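You operate a simulated robot arm through the tools that you are given. There is no shell and no other tool. Be economical: measure what you need, move in short steps, check, and stop when the job is done.

You run a simulated two-armed robot. Do the job below in one go: nothing can be reset, and whatever is moved stays where it is left.

JOB
Make the rounded white box tight and pump it out.
Fine: seat the rubber stopper in its socket, throw the grey lever tight and shut the lid before lifting the yellow lever; lower it when the window reads EMPTY.

Only the result counts: the job must be done as asked and must still hold three seconds after the hand-in. Knocking over, shifting, dropping, spilling or breaking anything else fails it. A push-on lid holds only when it is set on centred and level and pressed home; a screw cap is set on level and turned clockwise until tight.

ROBOT AND FRAMES
Two 7-joint arms with fingered hands on one trunk, on a base that drives. Base frame: it is fixed to the floor where the robot stands at the start and does not move with it; the origin is under the middle of the robot, x ahead of it, y to its left, z up. Readings come in m, rad, newtons and seconds.
The left shoulder is at the start at [0.071, 0.125, 1.167], the right one opposite. With the tool pointing down near the work surface each hand reaches from about 0.4 to 0.8 m from the robot's upright axis, wherever it stands, measured 20 degrees to its own side. Places, roughly: grey lever on the white box [0.7, -0.5, 1]; rounded white box [0.7, -0.3, 0.9]; socket on the white box [0.7, -0.4, 1]; white box lid [0.7, -0.2, 1.1]; yellow lever on the white box [0.6, -0.4, 0.9]. Payload 3.6 kg a hand.
The tool frame of a hand sits at the grasp point between the pads (the TCP): z along the fingers, y along the line on which they close. The tips reach 0.03 m beyond it. Largest opening 0.104 m; the body of the gripper starts 0.035 m behind the TCP. The gripper is a hand of 4 fingers: y runs from the thumb to the fingers, the wrist lies at [-0.015, -0.104, -0.178] in the tool frame.
Orientation is that of the tool frame in the base frame, as a unit quaternion [w, x, y, z]. With the fingers straight down and the wrist toward the robot, the tool's x, y and z point along [0, 1, 0], [1, 0, 0] and [0, 0, -1] of the base frame.

CONTROLS
- The arms move only by the tool arm_command. It takes "left_increments", "right_increments" or both (then of equal length, played together; a hand with none holds still); each is a list of rows, each a list of 2 entries, a list of its own where there are three numbers: the shift along the tool's x, y, z in units of 50 mm (1.0 is 50 mm), then the turn, a rotation vector about the tool's x, y, z in units of 6 degrees (1.0 is 6 degrees). In form: [[[dx, dy, dz], [wx, wy, wz]], ...]. A call has 1 to 12 rows; each row shifts and turns the commanded pose from where the row before left it, along the tool's axes as they then stand. A call with a number of a shift or a turn outside -1 to 1 is refused whole. Each row takes 0.2 s and may step no farther than 0.05 m and 0.15 rad from the row before; otherwise, the whole call is refused. A pose out of reach is approached as far as the arm can. The call stops where the force on the tool passes 40 N (or 10 N more than at its start, if that is more) or the arm is blocked; 0.2 s more then pass. In this call time passes only in rows, and 0.2 s behind the last. It gives the time, the measured TCP pose, the force on the tool (base axes), the opening and the grip force at its end, in the units of the frame above (readings bear some noise), with the torque about the TCP (base axes, N m) and any sound that the robot's microphone picked up.
- Cameras (640 x 400 px; columns grow to the right, rows downward): "scene" is now at [0.1752, -0.0482, 1.3308]; the picture's right is [-0.52, -0.86, 0.00], its down [-0.25, 0.15, -0.96] and it looks along [0.82, -0.49, -0.29] (base axes); focal length 214 px, centre (320, 200). "left" rides on the left gripper at [-0.061, -0.092, -0.13] in its tool frame; the picture's right is [-0.81, -0.28, 0.52], its down [0.53, -0.71, 0.45] and it looks along [0.24, 0.64, 0.72] (tool axes); focal length 275 px, centre (320, 200). "right" rides on the right gripper at [0.061, -0.092, -0.13] in its tool frame; the picture's right is [-0.81, 0.28, -0.52], its down [-0.53, -0.71, 0.46] and it looks along [-0.24, 0.64, 0.72] (tool axes); focal length 275 px, centre (320, 200). There is no depth. A picture from a camera that has moved, and an enlarged one, comes with that camera's place and axes in the base frame and with its lens.
- snapshot(camera): a new picture of that camera. No time passes.
- lift_body(by): slides the trunk up (or, below 0, down) by that many m; the arms and the scene camera ride with it, the base frame stays. It gives what a move gives, with no picture.
- base_move(legs): drives the robot by 1 to 6 legs, each [ahead, left, turn to the left] in m, m and rad, along the robot's own axes; the way and the turn of a leg run together, so that a leg with both is an arc; at most 1.5 m and 3.142 rad a leg. The arms and the cameras ride along, it lands a little off, and it stops where it bumps. It gives what a move gives.
- curl_fingers(index, middle, ring, thumb_bend, thumb_turn, hand): sets how far each is bent, from 0 (flat) to 1 (curled in); at 0.3 the hand is open as for a grip, at 0.7 the pads meet at the TCP. One left out holds its place. A second passes; each finger stops where it meets its share of the squeeze, and holds until it gets a number again. It is the only way to open and close the hand. It gives what a move gives, with no picture; readings hold the bend of each and the force on the fingers (four entries, about 0 where the hand has none), thumb and palm. thumb_turn goes from beside the hand (0) to across from the fingers (1), as for a grip.
- head_to(pan, tilt): turns the head with the scene camera to pan (to the left, within 1.396 rad either way) and tilt (down, from -0.506 to 1.204), counted from straight ahead of the robot. It gives what a move gives.
- zoom(camera, box): a new picture of the part [left, top, right, bottom] of that camera's present view, enlarged. No time passes.
- hand_in(): hands the job in; it is judged then, once.

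Work in short steps. Places have to be worked out from the pictures, the camera data and where the tool is seen: move nearer, look again, correct. Check each grasp and each placing, and mend what went wrong. You have 120 turns and 100 pictures in all, those below and enlarged ones among them. Open the grippers and draw the arms clear of the work before you hand the job in, unless the task says otherwise; then end with one line.

The tools are called after "Emit:" by a JSON object that holds its "method" and its "body". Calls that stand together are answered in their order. arm_command: Moves the arms, as the interface text tells. Its arguments: {"type":"object","properties":{"left_increments":{"type":"array","items":{"type":"array"}},"right_increments":{"type":"array","items":{"type":"array"}}},"required":[]} The other tools are called the same way: lift_body (by) slides the trunk up or down; curl_fingers (index, middle, ring, thumb_bend, thumb_turn, hand) moves the fingers one by one; base_move (legs) drives the base; head_to (pan, tilt) turns the head that bears the scene camera; snapshot (camera) takes a picture; zoom (camera, box) takes an enlarged picture of a part of a camera's view; hand_in () hands the job in.

At the start:

```text
t: 0.0
left_ee_pos: [0.4193, 0.0165, 1.3014]
left_ee_rot: [0.001, 0.706, 0.708, -0.001]
left_force: [-0.8, -0.3, -0.3]
left_torque: [0.0, -0.02, 0.02]
left_finger_gap: 0.1034
left_gripper_force: 0.0
left_shape: jaw
left_bend: [0.3, 0.3, 0.3, 0.3, 0.98]
left_finger forces: [0.0, 0.0, 0.0, 0.0, 0.0, 0.0]
right_ee_pos: [0.2454, -0.3415, 1.334]
right_ee_rot: [0.0, 0.707, 0.707, 0.0]
right_force: [-0.8, -0.1, -0.8]
right_torque: [0.01, 0.03, -0.04]
right_finger_gap: 0.1038
right_gripper_force: 0.1
right_shape: jaw
right_bend: [0.3, 0.3, 0.3, 0.3, 0.98]
right_finger forces: [0.1, 0.0, 0.0, 0.0, 0.0, 0.1]
trunk travel left (down, up): [-0.4, 0.136]
robot x, y, heading: [-0.002, 0.0004, -0.002]
head pan, tilt: [-0.541, 0.3]
```

scene: 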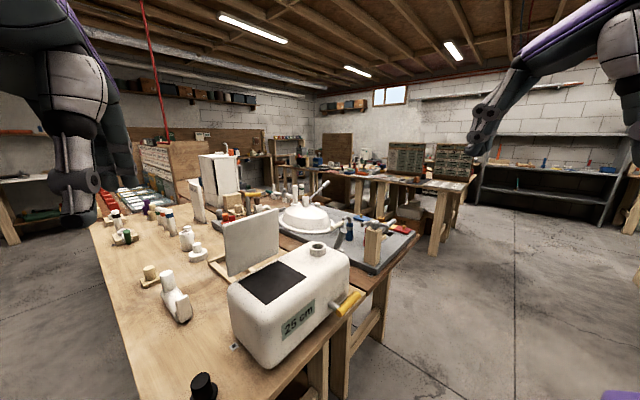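
right: 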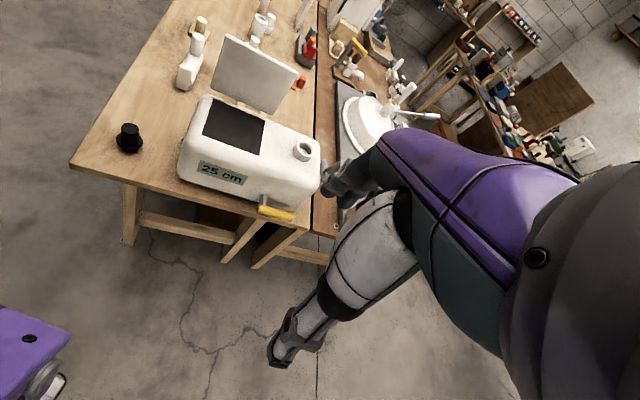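
left: 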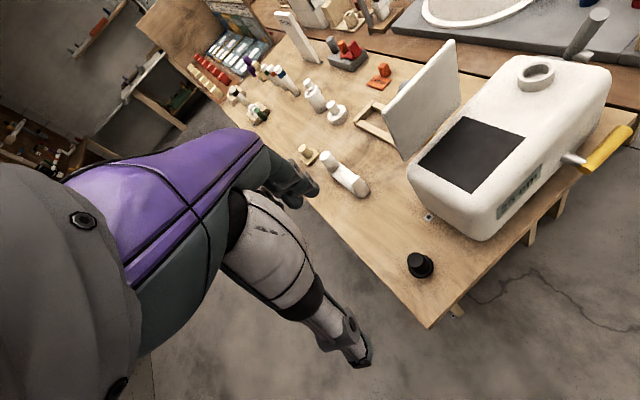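

The box, open lid, socket ring, yellow lever and black stopper are visible. I take enlarged views to locate them.

Emit:
{"method": "zoom", "body": {"camera": "scene", "box": [170, 180, 430, 400]}}

Emit:
{"method": "zoom", "body": {"camera": "left", "box": [340, 0, 640, 300]}}

Emit:
{"method": "zoom", "body": {"camera": "right", "box": [80, 20, 380, 240]}}

```text
1.82 times, centred on (300, 290) of scene
camera zoom: at [0.1752, -0.0482, 1.3308], right [-0.52, -0.86, 0.0], down [-0.25, 0.15, -0.96], along [0.82, -0.49, -0.29], focal length 390 px, centre (356, 36)
```

zoom: 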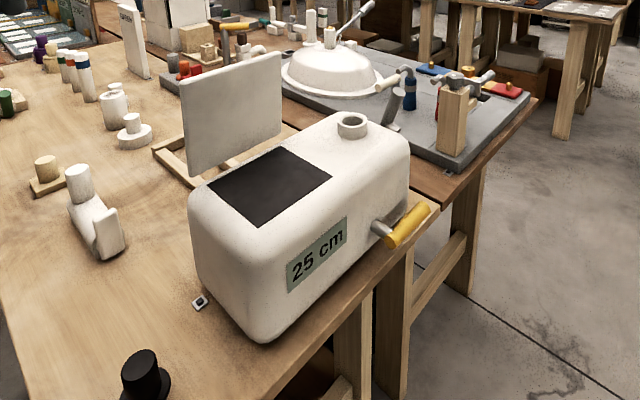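

```text
1.33 times, centred on (490, 150) of left
camera zoom: at [0.329, -0.044, 1.4317], right [-0.27, -0.81, -0.52], down [-0.71, 0.53, -0.46], along [0.64, 0.24, -0.73], focal length 367 px, centre (93, 267)
```

zoom: 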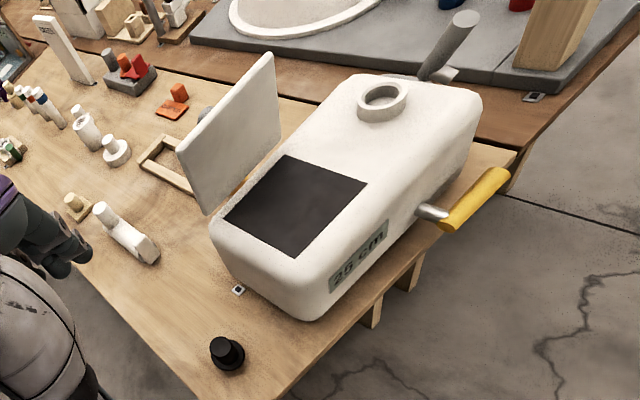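

```text
1.82 times, centred on (230, 130) of right
camera zoom: at [0.1544, -0.2807, 1.4642], right [0.28, -0.81, 0.52], down [-0.71, -0.53, -0.46], along [0.64, -0.24, -0.72], focal length 500 px, centre (484, 327)
```

zoom: 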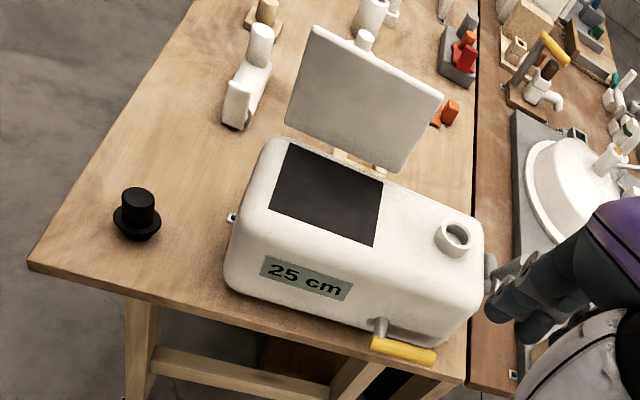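

Triangulated: stopper ≈ (0.545, 0.003, 0.80), socket rim ≈ (0.687, -0.348, 0.994), and the box is yawed ~17.6° along with the table. I square the robot to the table so the right arm can reach everything.

Emit:
{"method": "base_move", "body": {"legs": [[0.03, -0.266, 0], [0, 0, 0.308]]}}

Emit:
{"method": "head_to", "body": {"pan": -0.3, "tilt": 0.6}}

Emit:
{"method": "snapshot", "body": {"camera": "scene"}}

Emit:
{"method": "snapshot", "body": {"camera": "right"}}

```text
t: 3.9
left_ee_pos: [0.4249, -0.1214, 1.3018]
left_ee_rot: [0.0, 0.59, 0.808, -0.001]
left_force: [0.6, -0.2, 0.3]
left_torque: [0.02, 0.01, -0.03]
left_finger_gap: 0.1036
left_gripper_force: 0.0
left_shape: jaw
left_bend: [0.3, 0.3, 0.3, 0.3, 0.98]
left_finger forces: [0.0, 0.0, 0.0, 0.0, 0.0, 0.0]
right_ee_pos: [0.3681, -0.5137, 1.3333]
right_ee_rot: [0.0, 0.59, 0.807, 0.0]
right_force: [-0.2, -0.7, 0.3]
right_torque: [-0.02, 0.0, 0.0]
right_finger_gap: 0.1034
right_gripper_force: 0.0
right_shape: jaw
right_bend: [0.3, 0.3, 0.3, 0.3, 0.98]
right_finger forces: [0.1, 0.0, 0.0, 0.0, 0.1, 0.0]
trunk travel left (down, up): [-0.4, 0.136]
robot x, y, heading: [0.0325, -0.2676, 0.304]
head pan, tilt: [-0.541, 0.3]
```

```text
t: 4.7
left_ee_pos: [0.4252, -0.1213, 1.3031]
left_ee_rot: [0.001, 0.59, 0.807, -0.001]
left_force: [0.1, 0.1, -0.7]
left_torque: [-0.01, -0.05, -0.04]
left_finger_gap: 0.1038
left_gripper_force: 0.1
left_shape: jaw
left_bend: [0.3, 0.3, 0.3, 0.3, 0.98]
left_finger forces: [0.0, 0.0, 0.1, 0.0, 0.1, 0.0]
right_ee_pos: [0.3672, -0.5147, 1.3346]
right_ee_rot: [0.001, 0.59, 0.807, 0.0]
right_force: [-0.1, -0.1, 0.1]
right_torque: [0.01, 0.03, -0.03]
right_finger_gap: 0.1036
right_gripper_force: 0.0
right_shape: jaw
right_bend: [0.3, 0.3, 0.3, 0.3, 0.98]
right_finger forces: [0.0, 0.0, 0.0, 0.1, 0.0, 0.0]
trunk travel left (down, up): [-0.4, 0.136]
robot x, y, heading: [0.0313, -0.2652, 0.309]
head pan, tilt: [-0.3, 0.6]
```

```text
93 pictures are left
camera scene: at [0.2089, -0.2351, 1.3034], right [0.01, -1.0, 0.0], down [-0.56, 0.0, -0.83], along [0.83, 0.01, -0.56], focal length 214 px, centre (320, 200)
```

scene: 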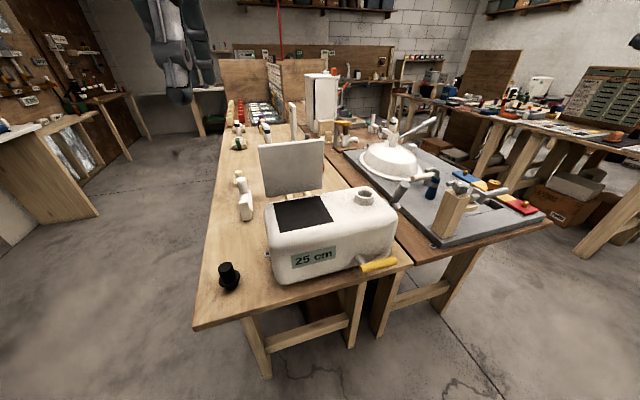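

```text
92 pictures are left
camera right: at [0.2615, -0.4853, 1.4642], right [0.51, -0.69, 0.52], down [-0.52, -0.72, -0.46], along [0.69, -0.04, -0.72], focal length 275 px, centre (320, 200)
```

right: 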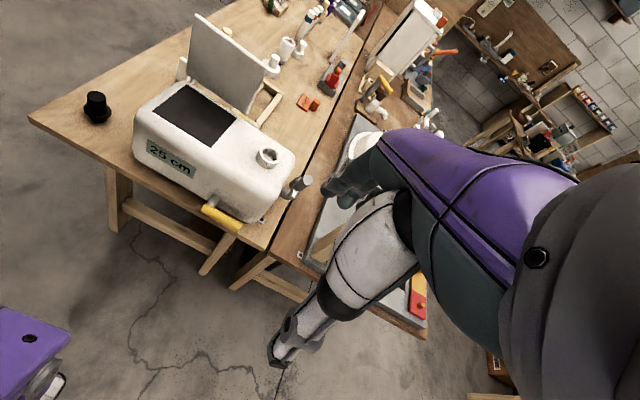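

Robot is squared up. I zoom on the stopper and the grey lever region.

Emit:
{"method": "zoom", "body": {"camera": "scene", "box": [330, 160, 450, 280]}}

Emit:
{"method": "zoom", "body": {"camera": "scene", "box": [190, 240, 290, 310]}}

Emit:
{"method": "zoom", "body": {"camera": "right", "box": [180, 120, 340, 240]}}

```text
3.33 times, centred on (390, 220) of scene
camera zoom: at [0.2089, -0.2351, 1.3034], right [0.01, -1.0, 0.0], down [-0.56, 0.0, -0.83], along [0.83, 0.01, -0.56], focal length 715 px, centre (87, 133)
```

zoom: 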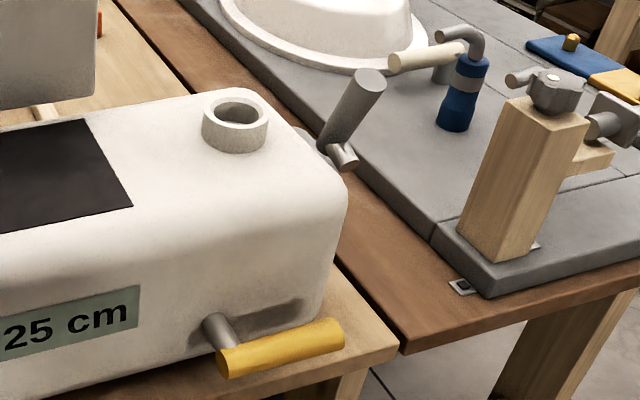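

```text
5.71 times, centred on (240, 275) of scene
camera zoom: at [0.2089, -0.2351, 1.3034], right [0.01, -1.0, 0.0], down [-0.56, 0.0, -0.83], along [0.83, 0.01, -0.56], focal length 1226 px, centre (777, -229)
```

zoom: 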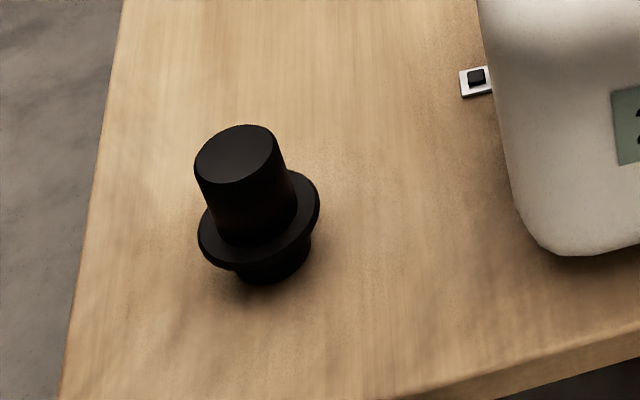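

```text
3.33 times, centred on (260, 180) of right
camera zoom: at [0.2615, -0.4853, 1.4642], right [0.51, -0.69, 0.52], down [-0.52, -0.72, -0.46], along [0.69, -0.04, -0.72], focal length 918 px, centre (520, 267)
```

zoom: 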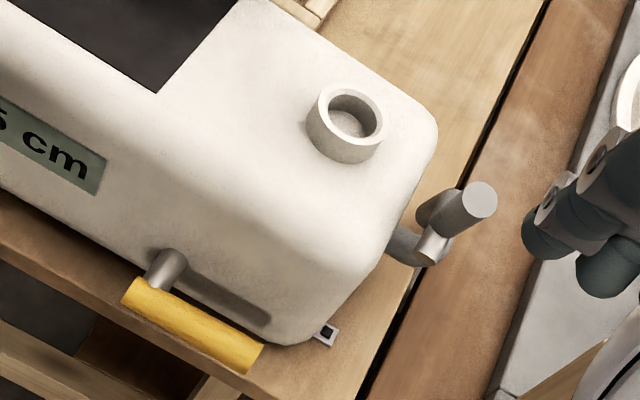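

The stopper has its knob on top, a flange, and the plug below. The grey handle runs roughly from (0.717,-0.454,0.935) to (0.714,-0.459,1.015); I zoom in closer to learn its pivot axis.

Emit:
{"method": "zoom", "body": {"camera": "scene", "box": [380, 170, 410, 200]}}

Emit:
{"method": "zoom", "body": {"camera": "right", "box": [265, 155, 315, 205]}}

Emit:
{"method": "zoom", "body": {"camera": "left", "box": [440, 0, 640, 200]}}

```text
13.33 times, centred on (395, 185) of scene
camera zoom: at [0.2089, -0.2351, 1.3034], right [0.01, -1.0, 0.0], down [-0.56, 0.0, -0.83], along [0.83, 0.01, -0.56], focal length 2860 px, centre (-680, 400)
```

zoom: 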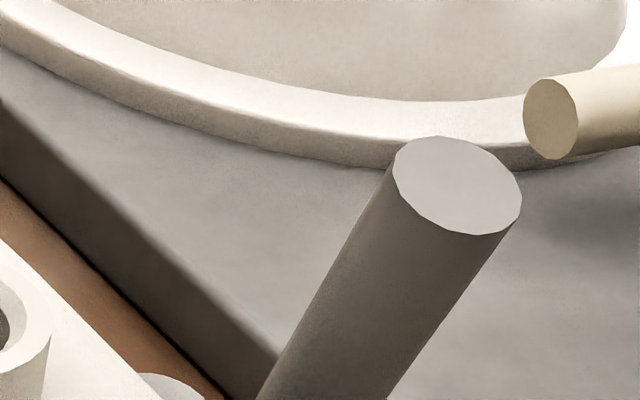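

```text
8.00 times, centred on (290, 180) of right
camera zoom: at [0.2615, -0.4853, 1.4642], right [0.51, -0.69, 0.52], down [-0.52, -0.72, -0.46], along [0.69, -0.04, -0.72], focal length 2202 px, centre (560, 360)
```

zoom: 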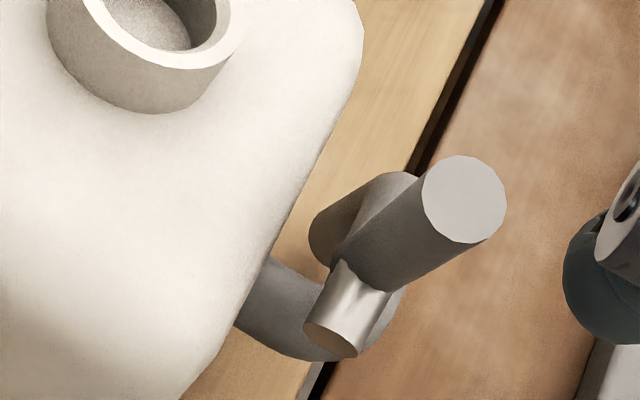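

```text
2.00 times, centred on (540, 100) of left
camera zoom: at [0.3568, -0.207, 1.4317], right [-0.02, -0.86, -0.52], down [-0.84, 0.29, -0.46], along [0.54, 0.43, -0.73], focal length 551 px, centre (-120, 400)
```

zoom: 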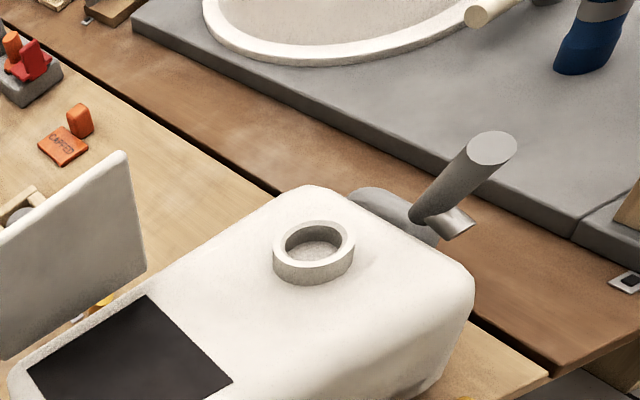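

Stopper knob top ≈ (0.547, 0.000, 0.873). I move both hands left (tool x), clearing the left hand from the way.

Emit:
{"method": "arm_command", "body": {"left_increments": [[[1, 0, 0], [0, 0, 0]], [[1, 0, 0], [0, 0, 0]], [[1, 0, 0], [0, 0, 0]], [[1, 0, 0], [0, 0, 0]], [[1, 0, 0], [0, 0, 0]], [[1, 0, 0], [0, 0, 0]], [[1, 0, 0], [0, 0, 0]], [[0, 0, 0], [0, 0, 0]], [[0, 0, 0], [0, 0, 0]]], "right_increments": [[[0.968, 0, 0], [0, 0, 0]], [[0.968, 0, 0], [0, 0, 0]], [[0.968, 0, 0], [0, 0, 0]], [[0.968, 0, 0], [0, 0, 0]], [[0.968, 0, 0], [0, 0, 0]], [[0.968, 0, 0], [0, 0, 0]], [[0.968, 0, 0], [0, 0, 0]], [[0.968, 0, 0], [0, 0, 0]], [[0.968, 0, 0], [0, 0, 0]]]}}

```text
t: 5.8
left_ee_pos: [0.3654, 0.0712, 1.303]
left_ee_rot: [0.002, 0.59, 0.807, -0.001]
left_force: [1.4, -0.2, -1.0]
left_torque: [0.01, 0.02, -0.01]
left_finger_gap: 0.1037
left_gripper_force: 0.1
left_shape: jaw
left_bend: [0.3, 0.3, 0.3, 0.3, 0.98]
left_finger forces: [0.0, 0.1, 0.0, 0.0, 0.0, 0.0]
right_ee_pos: [0.3108, -0.3347, 1.335]
right_ee_rot: [-0.001, 0.586, 0.81, -0.002]
right_force: [3.3, -32.9, -11.2]
right_torque: [4.35, -1.01, 3.86]
right_finger_gap: 0.1038
right_gripper_force: 0.1
right_shape: jaw
right_bend: [0.3, 0.3, 0.3, 0.3, 0.97]
right_finger forces: [0.1, 0.0, 0.0, 0.0, 0.0, 0.0]
trunk travel left (down, up): [-0.4, 0.136]
robot x, y, heading: [0.0281, -0.2616, 0.306]
head pan, tilt: [-0.3, 0.6]
stopped in row 5 (right hand): the force on the tool passed its limit at 146 N (the readings are from after the stop); the commanded pose is now the measured one
```

The right hand bumped something (probably the left arm or trunk). I back it off and look.

Emit:
{"method": "arm_command", "body": {"right_increments": [[[-0.6, 0.5, 0], [0, 0, 0]], [[-0.6, 0.7, 0], [0, 0, 0]]], "left_increments": [[[1, 0, 0], [0, 0, 0]], [[1, 0, 0], [0, 0, 0]]]}}

Emit:
{"method": "head_to", "body": {"pan": -0.1, "tilt": 0.75}}

Emit:
{"method": "snapshot", "body": {"camera": "scene"}}

```text
t: 6.4
left_ee_pos: [0.3359, 0.1648, 1.302]
left_ee_rot: [0.0, 0.59, 0.807, -0.001]
left_force: [0.1, -0.4, 0.6]
left_torque: [-0.01, 0.04, -0.02]
left_finger_gap: 0.1035
left_gripper_force: 0.0
left_shape: jaw
left_bend: [0.3, 0.3, 0.3, 0.3, 0.98]
left_finger forces: [0.0, 0.0, 0.0, 0.0, 0.0, 0.0]
right_ee_pos: [0.387, -0.3726, 1.3341]
right_ee_rot: [-0.002, 0.587, 0.809, -0.001]
right_force: [0.5, -0.6, -0.1]
right_torque: [0.02, 0.06, 0.0]
right_finger_gap: 0.1037
right_gripper_force: 0.0
right_shape: jaw
right_bend: [0.3, 0.3, 0.3, 0.3, 0.97]
right_finger forces: [0.0, 0.1, 0.0, 0.0, 0.0, 0.1]
trunk travel left (down, up): [-0.4, 0.136]
robot x, y, heading: [0.0289, -0.2663, 0.305]
head pan, tilt: [-0.3, 0.6]
```

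```text
t: 7.1
left_ee_pos: [0.333, 0.164, 1.3036]
left_ee_rot: [0.001, 0.59, 0.807, 0.0]
left_force: [0.3, -0.2, 0.0]
left_torque: [0.0, 0.0, 0.03]
left_finger_gap: 0.1041
left_gripper_force: 0.1
left_shape: jaw
left_bend: [0.3, 0.3, 0.3, 0.3, 0.98]
left_finger forces: [0.0, 0.1, 0.0, 0.0, 0.1, 0.0]
right_ee_pos: [0.3863, -0.3733, 1.3331]
right_ee_rot: [-0.002, 0.588, 0.809, -0.002]
right_force: [0.5, 0.5, 0.1]
right_torque: [0.0, 0.0, -0.05]
right_finger_gap: 0.1038
right_gripper_force: 0.0
right_shape: jaw
right_bend: [0.3, 0.3, 0.3, 0.3, 0.97]
right_finger forces: [0.0, 0.0, 0.0, 0.0, 0.1, 0.1]
trunk travel left (down, up): [-0.4, 0.136]
robot x, y, heading: [0.0331, -0.264, 0.312]
head pan, tilt: [-0.099, 0.75]
```

```text
85 pictures are left
camera scene: at [0.2016, -0.2186, 1.2905], right [0.21, -0.98, 0.0], down [-0.67, -0.14, -0.73], along [0.72, 0.15, -0.68], focal length 214 px, centre (320, 200)
```

scene: 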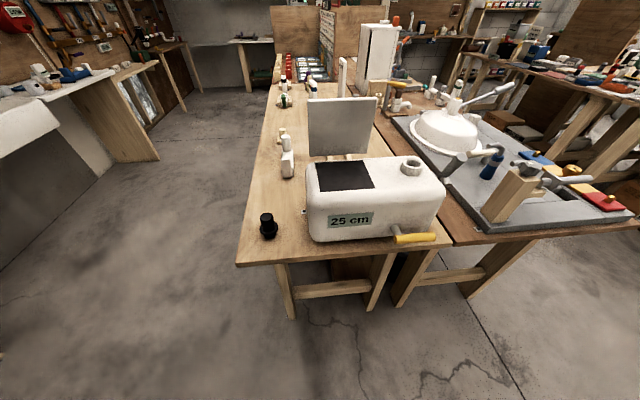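

The hand had hit the head (it was too close to the robot). I go forward and down first, then sideways.

Emit:
{"method": "arm_command", "body": {"right_increments": [[[0, 0.76, 0.53], [0, 0, 0]], [[0, 0.76, 0.53], [0, 0, 0]], [[0, 0.76, 0.53], [0, 0, 0]], [[0, 0.76, 0.53], [0, 0, 0]], [[0, 0.76, 0.53], [0, 0, 0]], [[0, 0.76, 0.53], [0, 0, 0]], [[0, 0.76, 0.53], [0, 0, 0]], [[1, 0, 0], [0, 0, 0]], [[1, 0, 0], [0, 0, 0]], [[1, 0, 0], [0, 0, 0]], [[1, 0, 0], [0, 0, 0]], [[1, 0, 0], [0, 0, 0]]]}}

Emit:
{"method": "snapshot", "body": {"camera": "scene"}}

Emit:
{"method": "snapshot", "body": {"camera": "right"}}

```text
t: 9.7
left_ee_pos: [0.3346, 0.1658, 1.3022]
left_ee_rot: [0.001, 0.59, 0.808, -0.001]
left_force: [-0.3, -0.9, 0.4]
left_torque: [0.02, -0.02, 0.0]
left_finger_gap: 0.1037
left_gripper_force: 0.0
left_shape: jaw
left_bend: [0.3, 0.3, 0.3, 0.3, 0.98]
left_finger forces: [0.0, 0.0, 0.0, 0.0, 0.1, 0.0]
right_ee_pos: [0.5967, -0.1643, 1.1459]
right_ee_rot: [-0.001, 0.588, 0.809, 0.0]
right_force: [0.0, 0.2, 0.0]
right_torque: [0.01, -0.03, -0.01]
right_finger_gap: 0.1039
right_gripper_force: 0.2
right_shape: jaw
right_bend: [0.3, 0.3, 0.3, 0.3, 0.98]
right_finger forces: [0.0, 0.1, 0.1, 0.1, 0.1, 0.0]
right hand out of reach, approached as far as the arm can: row 10, 11, 12
trunk travel left (down, up): [-0.4, 0.136]
robot x, y, heading: [0.0294, -0.2658, 0.306]
head pan, tilt: [-0.099, 0.75]
```

```text
84 pictures are left
camera scene: at [0.2021, -0.2183, 1.2903], right [0.21, -0.98, 0.0], down [-0.67, -0.14, -0.73], along [0.72, 0.15, -0.68], focal length 214 px, centre (320, 200)
```

scene: 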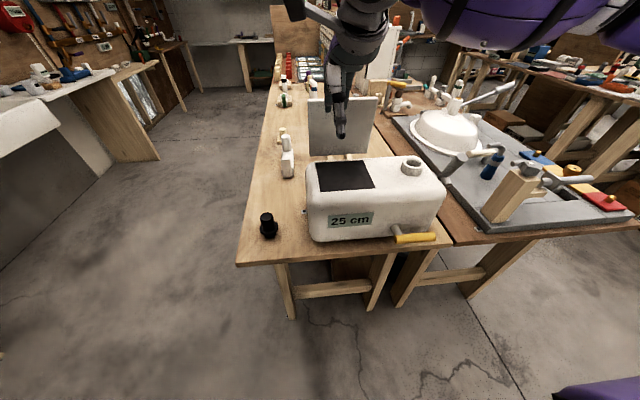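

```text
83 pictures are left
camera right: at [0.4915, -0.1359, 1.2765], right [0.51, -0.69, 0.51], down [-0.52, -0.73, -0.45], along [0.69, -0.03, -0.73], focal length 275 px, centre (320, 200)
```

right: 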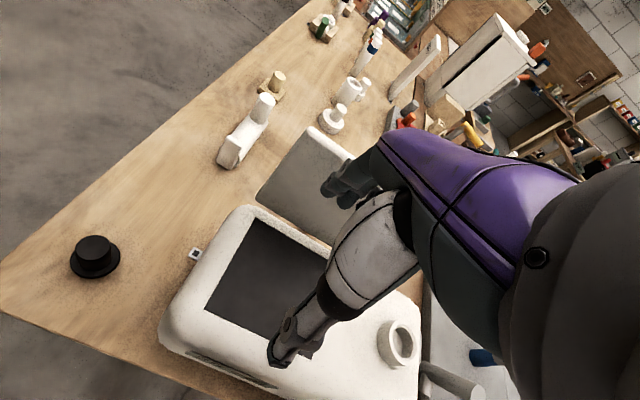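

The right arm can't reach that far left. I drive the base 0.25 m left parallel to the table to pick the stopper.

Emit:
{"method": "base_move", "body": {"legs": [[0, 0.25, 0]]}}

Emit:
{"method": "snapshot", "body": {"camera": "right"}}

Emit:
{"method": "snapshot", "body": {"camera": "scene"}}

```text
t: 12.5
left_ee_pos: [0.26, 0.4015, 1.3026]
left_ee_rot: [0.001, 0.591, 0.807, -0.001]
left_force: [0.0, 0.4, 0.3]
left_torque: [-0.03, 0.0, -0.04]
left_finger_gap: 0.1038
left_gripper_force: 0.1
left_shape: jaw
left_bend: [0.3, 0.3, 0.3, 0.3, 0.98]
left_finger forces: [0.1, 0.0, 0.0, 0.0, 0.0, 0.1]
right_ee_pos: [0.5206, 0.0741, 1.1465]
right_ee_rot: [-0.002, 0.588, 0.809, 0.0]
right_force: [-0.2, -1.0, 0.6]
right_torque: [0.02, 0.01, 0.01]
right_finger_gap: 0.1039
right_gripper_force: 0.1
right_shape: jaw
right_bend: [0.3, 0.3, 0.3, 0.3, 0.98]
right_finger forces: [0.1, 0.0, 0.1, 0.0, 0.1, 0.0]
trunk travel left (down, up): [-0.4, 0.136]
robot x, y, heading: [-0.0446, -0.0244, 0.304]
head pan, tilt: [-0.099, 0.75]
```

```text
82 pictures are left
camera right: at [0.4156, 0.1013, 1.2768], right [0.51, -0.69, 0.51], down [-0.52, -0.73, -0.45], along [0.69, -0.03, -0.73], focal length 275 px, centre (320, 200)
```

right: 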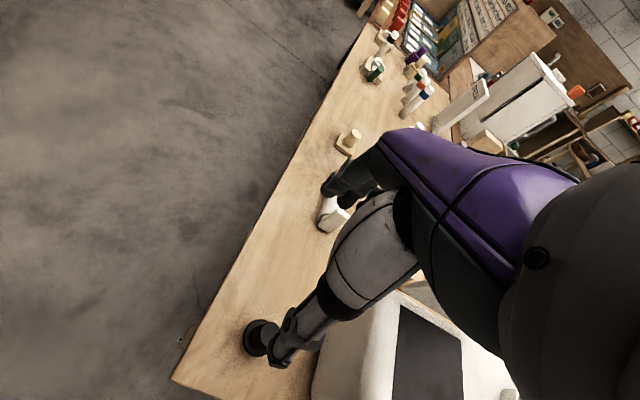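

```text
81 pictures are left
camera scene: at [0.1262, 0.0192, 1.2904], right [0.21, -0.98, 0.0], down [-0.67, -0.14, -0.73], along [0.72, 0.15, -0.68], focal length 214 px, centre (320, 200)
```

scene: 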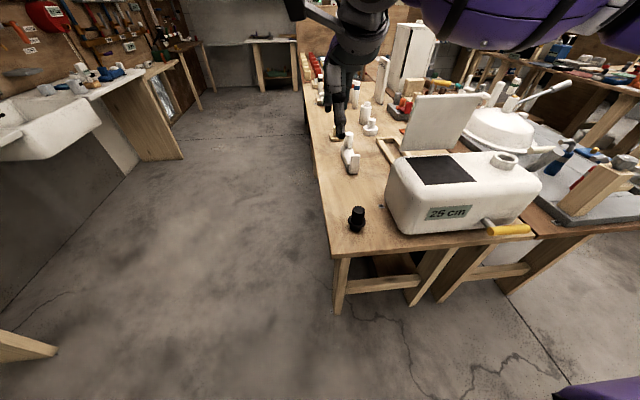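

Estimated stopper knob at (0.55, 0.005). I descend to just above it at z≈0.95.

Emit:
{"method": "arm_command", "body": {"right_increments": [[[-0.5, 0.05, 0], [0, 0, 0]], [[-0.5, 0.05, 0.5], [0, 0, 0]], [[-0.5, 0, 0.8], [0, 0, 0]], [[0, 0, 0.9], [0, 0, 0]], [[0, 0, 0.9], [0, 0, 0]], [[0, 0, 0.8], [0, 0, 0]]]}}

Emit:
{"method": "snapshot", "body": {"camera": "right"}}

Emit:
{"method": "zoom", "body": {"camera": "scene", "box": [310, 140, 410, 240]}}

```text
t: 13.9
left_ee_pos: [0.2595, 0.4004, 1.3028]
left_ee_rot: [-0.001, 0.59, 0.807, -0.001]
left_force: [-0.4, 0.3, 0.0]
left_torque: [-0.01, 0.02, 0.0]
left_finger_gap: 0.1037
left_gripper_force: 0.1
left_shape: jaw
left_bend: [0.3, 0.3, 0.3, 0.3, 0.98]
left_finger forces: [0.1, 0.0, 0.0, 0.1, 0.0, 0.1]
right_ee_pos: [0.5481, 0.0024, 0.9506]
right_ee_rot: [-0.003, 0.588, 0.809, 0.0]
right_force: [-0.4, 0.4, 0.0]
right_torque: [0.0, -0.03, -0.04]
right_finger_gap: 0.104
right_gripper_force: 0.0
right_shape: jaw
right_bend: [0.3, 0.3, 0.3, 0.3, 0.98]
right_finger forces: [0.0, 0.1, 0.0, 0.0, 0.0, 0.0]
trunk travel left (down, up): [-0.4, 0.136]
robot x, y, heading: [-0.0443, -0.0273, 0.306]
head pan, tilt: [-0.099, 0.75]
```

```text
80 pictures are left
camera right: at [0.4435, 0.0317, 1.0805], right [0.51, -0.69, 0.51], down [-0.52, -0.73, -0.46], along [0.69, -0.03, -0.73], focal length 275 px, centre (320, 200)
```

right: 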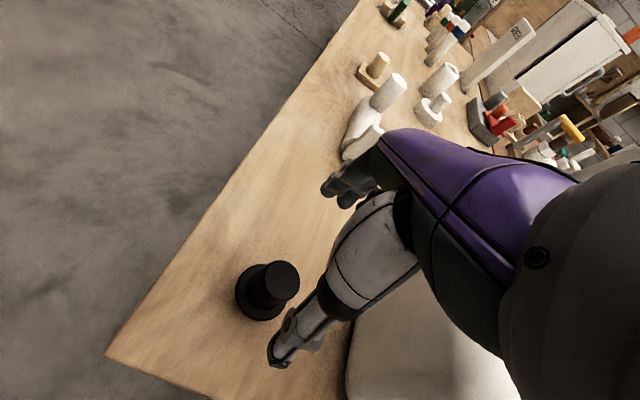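

```text
4.00 times, centred on (360, 190) of scene
camera zoom: at [0.1268, 0.019, 1.2903], right [0.21, -0.98, 0.0], down [-0.67, -0.14, -0.73], along [0.72, 0.15, -0.68], focal length 858 px, centre (160, 240)
```

zoom: 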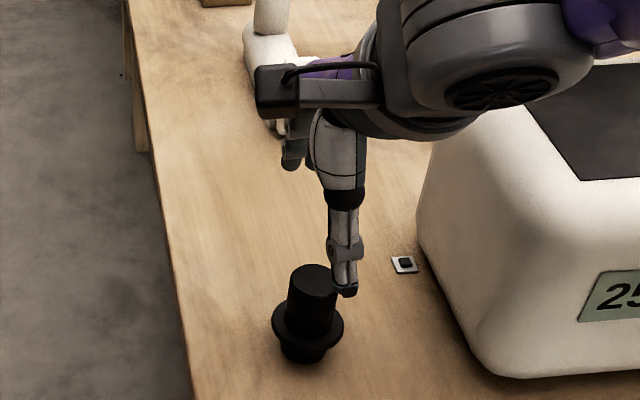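

TCP is directly above the knob within a few mm. I lower about 88 mm so the pads straddle the knob.

Emit:
{"method": "arm_command", "body": {"right_increments": [[[0, 0, 0.7], [0, 0, 0]], [[0, 0, 0.6], [0, 0, 0]], [[0, 0, 0.46], [0, 0, 0]]]}}

Emit:
{"method": "snapshot", "body": {"camera": "right"}}

Emit:
{"method": "zoom", "body": {"camera": "scene", "box": [310, 160, 410, 260]}}

```text
t: 14.7
left_ee_pos: [0.2589, 0.4012, 1.3013]
left_ee_rot: [0.0, 0.591, 0.807, 0.0]
left_force: [0.1, -0.2, -0.9]
left_torque: [0.01, 0.03, -0.02]
left_finger_gap: 0.1036
left_gripper_force: 0.1
left_shape: jaw
left_bend: [0.3, 0.3, 0.3, 0.3, 0.98]
left_finger forces: [0.1, 0.1, 0.0, 0.1, 0.1, 0.0]
right_ee_pos: [0.5486, 0.0036, 0.8628]
right_ee_rot: [-0.002, 0.588, 0.809, 0.0]
right_force: [-0.1, -0.3, 0.2]
right_torque: [-0.03, 0.01, -0.02]
right_finger_gap: 0.1037
right_gripper_force: 0.1
right_shape: jaw
right_bend: [0.3, 0.3, 0.3, 0.3, 0.98]
right_finger forces: [0.0, 0.1, 0.0, 0.1, 0.0, 0.1]
trunk travel left (down, up): [-0.4, 0.136]
robot x, y, heading: [-0.0452, -0.0282, 0.308]
head pan, tilt: [-0.099, 0.75]
```

```text
78 pictures are left
camera right: at [0.4429, 0.0318, 0.9936], right [0.51, -0.69, 0.51], down [-0.52, -0.73, -0.46], along [0.69, -0.03, -0.73], focal length 275 px, centre (320, 200)
```

right: 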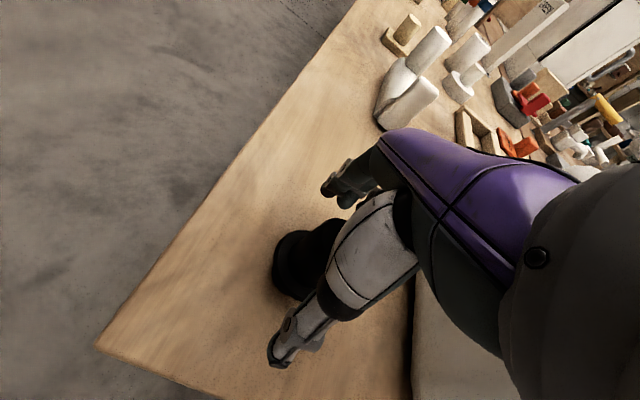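

```text
4.00 times, centred on (360, 210) of scene
camera zoom: at [0.1266, 0.019, 1.2904], right [0.21, -0.98, 0.0], down [-0.67, -0.14, -0.73], along [0.72, 0.15, -0.68], focal length 858 px, centre (160, 160)
```

zoom: 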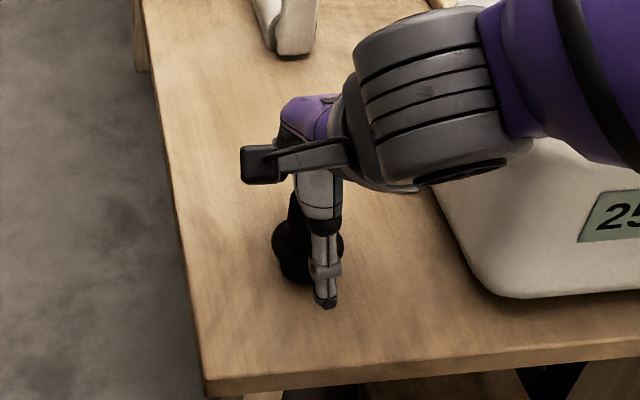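

Projection check confirms the stopper is centred between thumb and fingers. I close the hand.

Emit:
{"method": "curl_fingers", "body": {"hand": "right", "index": 0.7, "middle": 0.7, "ring": 0.7, "thumb_bend": 0.7}}

Emit:
{"method": "snapshot", "body": {"camera": "right"}}

Emit:
{"method": "zoom", "body": {"camera": "scene", "box": [310, 160, 410, 260]}}

```text
t: 15.7
left_ee_pos: [0.2584, 0.402, 1.3016]
left_ee_rot: [0.0, 0.591, 0.807, -0.001]
left_force: [0.3, 0.1, 1.2]
left_torque: [0.02, 0.02, 0.0]
left_finger_gap: 0.1037
left_gripper_force: 0.1
left_shape: jaw
left_bend: [0.3, 0.3, 0.3, 0.3, 0.98]
left_finger forces: [0.1, 0.1, 0.1, 0.0, 0.1, 0.0]
right_ee_pos: [0.5472, 0.0028, 0.8628]
right_ee_rot: [-0.002, 0.588, 0.809, 0.0]
right_force: [1.0, 0.9, -0.4]
right_torque: [-0.04, -0.02, 0.0]
right_finger_gap: 0.0244
right_gripper_force: 9.7
right_shape: fingers
right_bend: [0.63, 0.64, 0.7, 0.6, 0.96]
right_finger forces: [4.2, 5.4, 0.0, 0.1, 10.0, 0.1]
trunk travel left (down, up): [-0.4, 0.136]
robot x, y, heading: [-0.0454, -0.0288, 0.307]
head pan, tilt: [-0.099, 0.75]
```

```text
76 pictures are left
camera right: at [0.4425, 0.0319, 0.9939], right [0.51, -0.69, 0.51], down [-0.52, -0.73, -0.45], along [0.69, -0.03, -0.73], focal length 275 px, centre (320, 200)
```

right: 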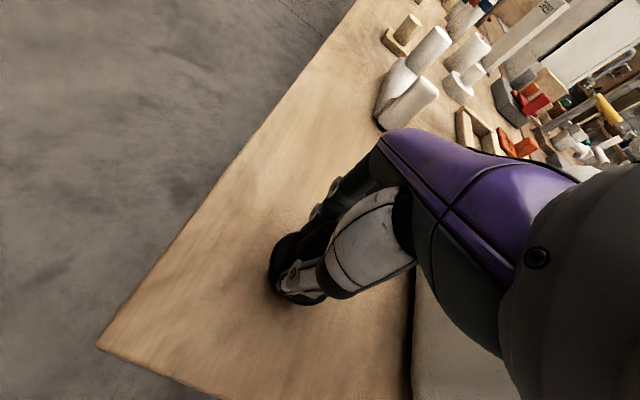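

```text
4.00 times, centred on (360, 210) of scene
camera zoom: at [0.1263, 0.019, 1.2904], right [0.21, -0.98, 0.0], down [-0.67, -0.14, -0.73], along [0.72, 0.15, -0.68], focal length 858 px, centre (160, 160)
```

zoom: 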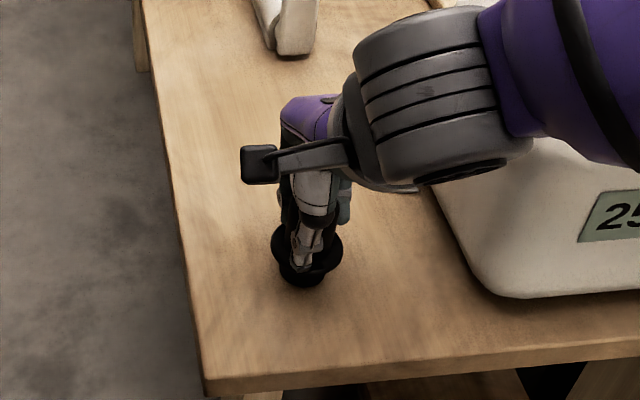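

Index, middle and thumb hold the knob at ~10 N. I lift straight up.

Emit:
{"method": "arm_command", "body": {"right_increments": [[[0, 0, -0.4], [0, 0, 0]], [[0, 0, -0.8], [0, 0, 0]], [[0, 0, -0.9], [0, 0, 0]], [[0, 0, -0.9], [0, 0, 0]], [[0, 0, -0.9], [0, 0, 0]], [[0, 0, -0.9], [0, 0, 0]]]}}

Emit:
{"method": "snapshot", "body": {"camera": "right"}}

Emit:
{"method": "zoom", "body": {"camera": "scene", "box": [310, 60, 430, 180]}}

```text
t: 17.1
left_ee_pos: [0.2585, 0.401, 1.3021]
left_ee_rot: [0.001, 0.591, 0.807, -0.001]
left_force: [-0.6, 0.4, -0.6]
left_torque: [0.0, 0.0, -0.01]
left_finger_gap: 0.1035
left_gripper_force: 0.1
left_shape: jaw
left_bend: [0.3, 0.3, 0.3, 0.3, 0.98]
left_finger forces: [0.1, 0.0, 0.0, 0.1, 0.0, 0.0]
right_ee_pos: [0.5467, 0.0036, 1.1037]
right_ee_rot: [-0.001, 0.588, 0.809, 0.0]
right_force: [-0.3, 0.2, -1.0]
right_torque: [-0.03, 0.01, 0.03]
right_finger_gap: 0.0245
right_gripper_force: 9.3
right_shape: fingers
right_bend: [0.63, 0.65, 0.7, 0.6, 0.96]
right_finger forces: [4.2, 5.5, 0.0, 0.0, 10.0, 0.0]
trunk travel left (down, up): [-0.4, 0.136]
robot x, y, heading: [-0.0457, -0.0277, 0.307]
head pan, tilt: [-0.099, 0.75]
```

```text
74 pictures are left
camera right: at [0.4417, 0.0316, 1.2342], right [0.51, -0.69, 0.51], down [-0.52, -0.73, -0.45], along [0.69, -0.03, -0.73], focal length 275 px, centre (320, 200)
```

right: 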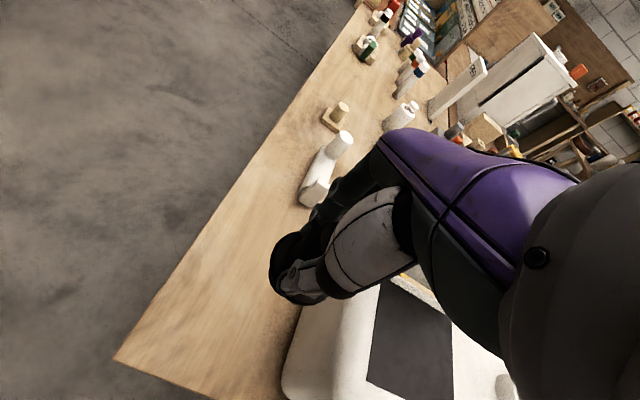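

```text
3.33 times, centred on (370, 120) of scene
camera zoom: at [0.1257, 0.019, 1.2905], right [0.21, -0.98, 0.0], down [-0.67, -0.14, -0.73], along [0.72, 0.15, -0.68], focal length 715 px, centre (153, 467)
```

zoom: 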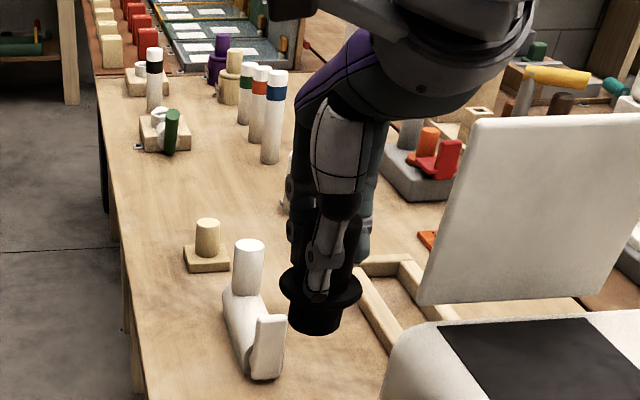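

The stopper hangs level in the hand. I raise/retract slightly for clearance to the lid and drive the base back right.

Emit:
{"method": "arm_command", "body": {"right_increments": [[[-0.5, -0.7, -0.5], [0, 0, 0]], [[-0.5, -0.3, -0.7], [0, 0, 0]]]}}

Emit:
{"method": "base_move", "body": {"legs": [[0, -0.25, 0]]}}

Emit:
{"method": "snapshot", "body": {"camera": "scene"}}

```text
t: 17.7
left_ee_pos: [0.2595, 0.4012, 1.3023]
left_ee_rot: [0.001, 0.59, 0.807, -0.001]
left_force: [-0.7, -0.2, 0.0]
left_torque: [0.03, 0.01, -0.04]
left_finger_gap: 0.1037
left_gripper_force: 0.0
left_shape: jaw
left_bend: [0.3, 0.3, 0.3, 0.3, 0.98]
left_finger forces: [0.0, 0.1, 0.0, 0.0, 0.1, 0.0]
right_ee_pos: [0.5172, -0.061, 1.1643]
right_ee_rot: [-0.001, 0.588, 0.809, 0.0]
right_force: [0.6, 0.3, 0.3]
right_torque: [-0.02, 0.03, 0.02]
right_finger_gap: 0.024
right_gripper_force: 10.0
right_shape: fingers
right_bend: [0.63, 0.65, 0.7, 0.6, 0.96]
right_finger forces: [4.3, 5.2, 0.0, 0.1, 9.8, 0.0]
trunk travel left (down, up): [-0.4, 0.136]
robot x, y, heading: [-0.0469, -0.0265, 0.307]
head pan, tilt: [-0.099, 0.75]
```

```text
t: 20.5
left_ee_pos: [0.3347, 0.1629, 1.3023]
left_ee_rot: [0.001, 0.591, 0.807, -0.001]
left_force: [-0.2, -0.2, 0.4]
left_torque: [-0.01, -0.01, 0.0]
left_finger_gap: 0.1038
left_gripper_force: 0.0
left_shape: jaw
left_bend: [0.3, 0.3, 0.3, 0.3, 0.98]
left_finger forces: [0.0, 0.0, 0.0, 0.0, 0.0, 0.1]
right_ee_pos: [0.5923, -0.3, 1.1643]
right_ee_rot: [-0.001, 0.588, 0.809, -0.001]
right_force: [-1.0, -0.7, -1.2]
right_torque: [0.01, -0.02, -0.02]
right_finger_gap: 0.0244
right_gripper_force: 9.6
right_shape: fingers
right_bend: [0.63, 0.65, 0.7, 0.6, 0.96]
right_finger forces: [4.3, 5.4, 0.2, 0.1, 9.8, 0.1]
trunk travel left (down, up): [-0.4, 0.136]
robot x, y, heading: [0.0319, -0.2684, 0.305]
head pan, tilt: [-0.099, 0.75]
```

```text
72 pictures are left
camera scene: at [0.2018, -0.2198, 1.2904], right [0.2, -0.98, 0.0], down [-0.67, -0.14, -0.73], along [0.72, 0.15, -0.68], focal length 214 px, centre (320, 200)
```

scene: 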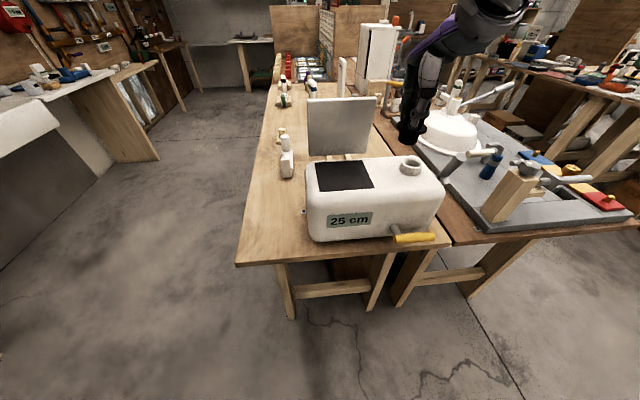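

Now move to above the estimated socket (0.687, -0.348) with the plug about 4 cm over the rim.

Emit:
{"method": "arm_command", "body": {"right_increments": [[[-0.5, 0.5, 0], [0, 0, 0]], [[-0.5, 0.5, 0], [0, 0, 0]], [[-0.5, 0.5, 0.5], [0, 0, 0]], [[0, 0, 0.88], [0, 0, 0]]]}}

Emit:
{"method": "zoom", "body": {"camera": "scene", "box": [370, 100, 450, 180]}}

Emit:
{"method": "snapshot", "body": {"camera": "right"}}

Emit:
{"method": "snapshot", "body": {"camera": "left"}}

```text
t: 21.5
left_ee_pos: [0.3348, 0.162, 1.3022]
left_ee_rot: [0.001, 0.591, 0.807, -0.001]
left_force: [-0.4, 0.1, -0.2]
left_torque: [0.01, 0.02, 0.01]
left_finger_gap: 0.1037
left_gripper_force: 0.0
left_shape: jaw
left_bend: [0.3, 0.3, 0.3, 0.3, 0.98]
left_finger forces: [0.0, 0.0, 0.1, 0.1, 0.1, 0.0]
right_ee_pos: [0.6872, -0.3485, 1.0937]
right_ee_rot: [-0.003, 0.588, 0.809, 0.0]
right_force: [-0.1, -0.1, -0.4]
right_torque: [0.0, 0.01, -0.02]
right_finger_gap: 0.024
right_gripper_force: 9.9
right_shape: fingers
right_bend: [0.63, 0.65, 0.7, 0.61, 0.96]
right_finger forces: [4.2, 5.3, 0.0, 0.0, 9.8, 0.0]
trunk travel left (down, up): [-0.4, 0.136]
robot x, y, heading: [0.0286, -0.2652, 0.306]
head pan, tilt: [-0.099, 0.75]
```

```text
5.00 times, centred on (410, 140) of scene
camera zoom: at [0.2018, -0.2196, 1.2904], right [0.2, -0.98, 0.0], down [-0.67, -0.14, -0.73], along [0.72, 0.15, -0.68], focal length 1072 px, centre (-130, 500)
```

zoom: 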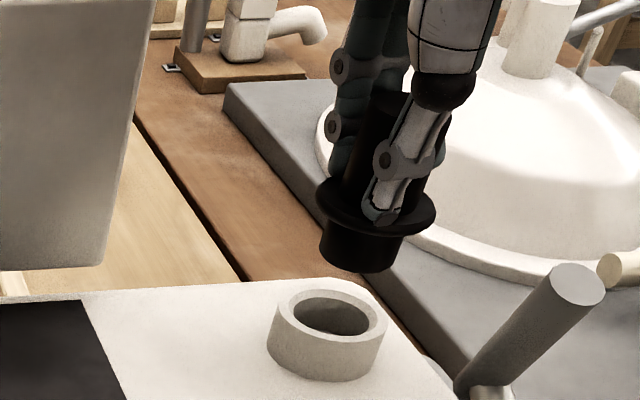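

```text
70 pictures are left
camera right: at [0.5821, -0.3197, 1.2243], right [0.51, -0.69, 0.51], down [-0.52, -0.73, -0.45], along [0.69, -0.03, -0.73], focal length 275 px, centre (320, 200)
```

right: 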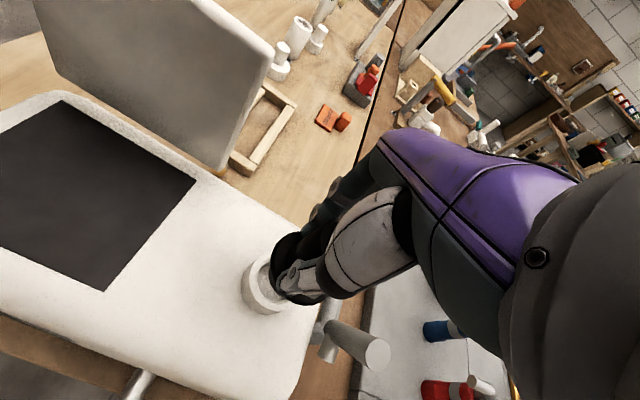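

```text
69 pictures are left
camera left: at [0.2667, 0.0774, 1.4319], right [-0.02, -0.86, -0.52], down [-0.84, 0.29, -0.46], along [0.54, 0.43, -0.73], focal length 275 px, centre (320, 200)
```

left: 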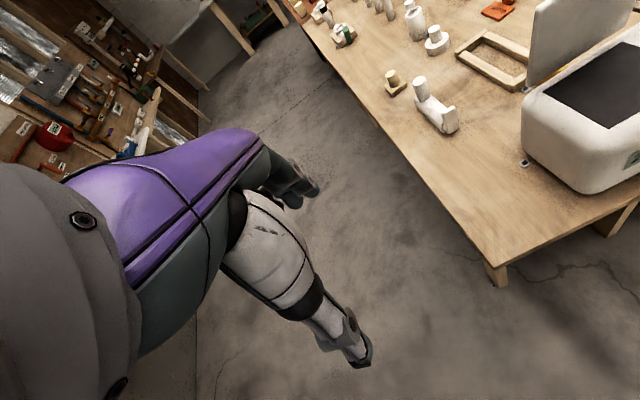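

Both views agree on the socket rim at ≈(0.688, -0.350, 0.998); the plug seems ~2 mm too far right. I correct and lower to just above the rim.

Emit:
{"method": "arm_command", "body": {"right_increments": [[[0.04, 0, 0.5], [0, 0, 0]]]}}

Emit:
{"method": "zoom", "body": {"camera": "scene", "box": [385, 130, 435, 180]}}

Emit:
{"method": "zoom", "body": {"camera": "right", "box": [220, 210, 340, 330]}}

```text
t: 21.9
left_ee_pos: [0.3365, 0.1642, 1.302]
left_ee_rot: [0.0, 0.591, 0.807, -0.001]
left_force: [0.1, -0.8, -0.2]
left_torque: [0.03, 0.02, -0.04]
left_finger_gap: 0.1038
left_gripper_force: 0.1
left_shape: jaw
left_bend: [0.3, 0.3, 0.3, 0.3, 0.98]
left_finger forces: [0.0, 0.0, 0.0, 0.0, 0.1, 0.0]
right_ee_pos: [0.6865, -0.3455, 1.068]
right_ee_rot: [-0.003, 0.589, 0.808, -0.001]
right_force: [1.0, -0.4, -0.7]
right_torque: [0.0, 0.02, 0.01]
right_finger_gap: 0.0238
right_gripper_force: 9.1
right_shape: fingers
right_bend: [0.63, 0.65, 0.7, 0.61, 0.96]
right_finger forces: [4.2, 5.3, 0.0, 0.0, 9.7, 0.0]
trunk travel left (down, up): [-0.4, 0.136]
robot x, y, heading: [0.0284, -0.2666, 0.307]
head pan, tilt: [-0.099, 0.75]
```

```text
8.00 times, centred on (410, 155) of scene
camera zoom: at [0.2024, -0.2195, 1.2903], right [0.2, -0.98, 0.0], down [-0.67, -0.14, -0.73], along [0.72, 0.15, -0.68], focal length 1716 px, centre (-400, 560)
```

zoom: 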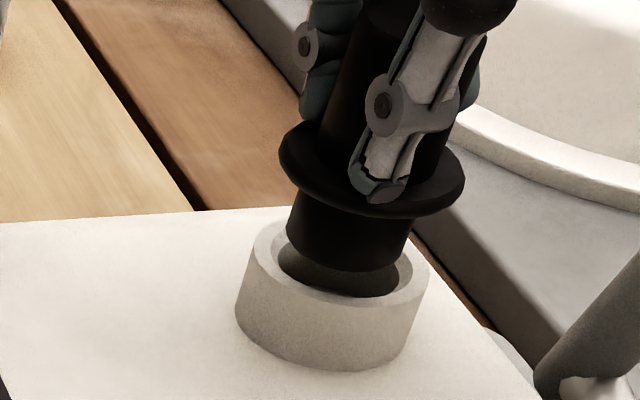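

```text
3.33 times, centred on (280, 270) of right
camera zoom: at [0.5823, -0.317, 1.1986], right [0.51, -0.69, 0.52], down [-0.52, -0.73, -0.45], along [0.69, -0.03, -0.73], focal length 918 px, centre (453, -33)
```

zoom: 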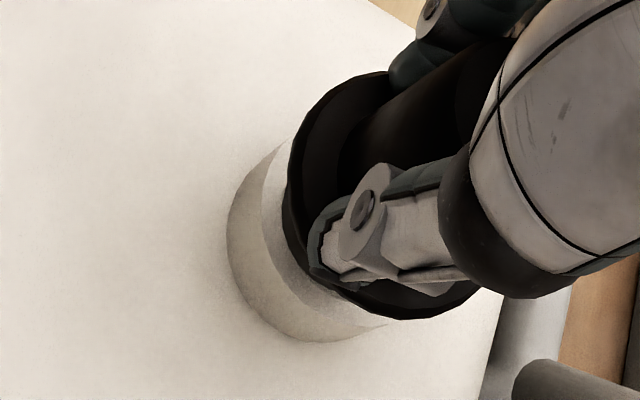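

The plug lines up with the ring bore. I lower in small steps, watching the force.

Emit:
{"method": "arm_command", "body": {"right_increments": [[[0, 0, 0.16], [0, 0, 0]], [[0, 0, 0.16], [0, 0, 0]]]}}

Emit:
{"method": "zoom", "body": {"camera": "scene", "box": [385, 130, 435, 180]}}

```text
t: 22.5
left_ee_pos: [0.3334, 0.164, 1.3022]
left_ee_rot: [0.0, 0.591, 0.807, -0.001]
left_force: [-0.1, 0.1, 0.9]
left_torque: [0.02, 0.01, 0.01]
left_finger_gap: 0.1036
left_gripper_force: 0.0
left_shape: jaw
left_bend: [0.3, 0.3, 0.3, 0.3, 0.98]
left_finger forces: [0.1, 0.0, 0.1, 0.1, 0.0, 0.0]
right_ee_pos: [0.6864, -0.3447, 1.0563]
right_ee_rot: [-0.001, 0.588, 0.809, 0.003]
right_force: [2.8, -1.0, 11.1]
right_torque: [-0.03, 0.02, 0.03]
right_finger_gap: 0.0239
right_gripper_force: 11.7
right_shape: fingers
right_bend: [0.63, 0.65, 0.7, 0.61, 0.96]
right_finger forces: [5.4, 7.1, 0.0, 0.1, 10.3, 0.0]
trunk travel left (down, up): [-0.4, 0.136]
robot x, y, heading: [0.0351, -0.2665, 0.309]
head pan, tilt: [-0.099, 0.75]
```

```text
8.00 times, centred on (410, 155) of scene
camera zoom: at [0.2005, -0.2196, 1.2908], right [0.2, -0.98, 0.0], down [-0.67, -0.14, -0.73], along [0.72, 0.15, -0.68], focal length 1716 px, centre (-400, 560)
```

zoom: 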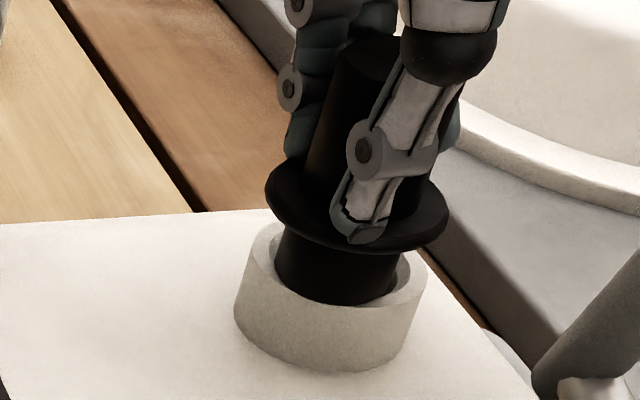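

Contact with 11 N; the plug may be resting on the front rim. I zoom in close.

Emit:
{"method": "zoom", "body": {"camera": "scene", "box": [400, 152, 425, 177]}}

Emit:
{"method": "zoom", "body": {"camera": "right", "box": [230, 230, 310, 320]}}

```text
16.00 times, centred on (412, 164) of scene
camera zoom: at [0.2005, -0.2196, 1.2908], right [0.2, -0.98, 0.0], down [-0.67, -0.14, -0.73], along [0.72, 0.15, -0.68], focal length 3432 px, centre (-1160, 768)
```

zoom: 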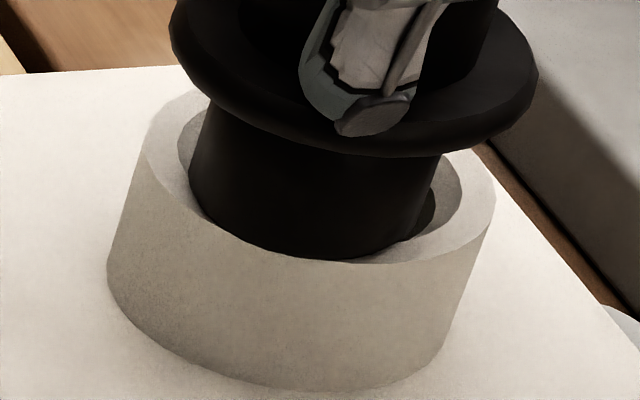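

```text
4.44 times, centred on (270, 275) of right
camera zoom: at [0.5803, -0.3167, 1.1857], right [0.51, -0.69, 0.52], down [-0.51, -0.73, -0.46], along [0.69, -0.03, -0.72], focal length 1224 px, centre (542, -133)
```

zoom: 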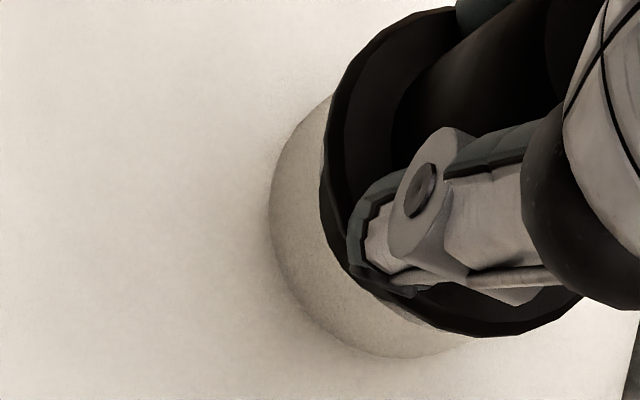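

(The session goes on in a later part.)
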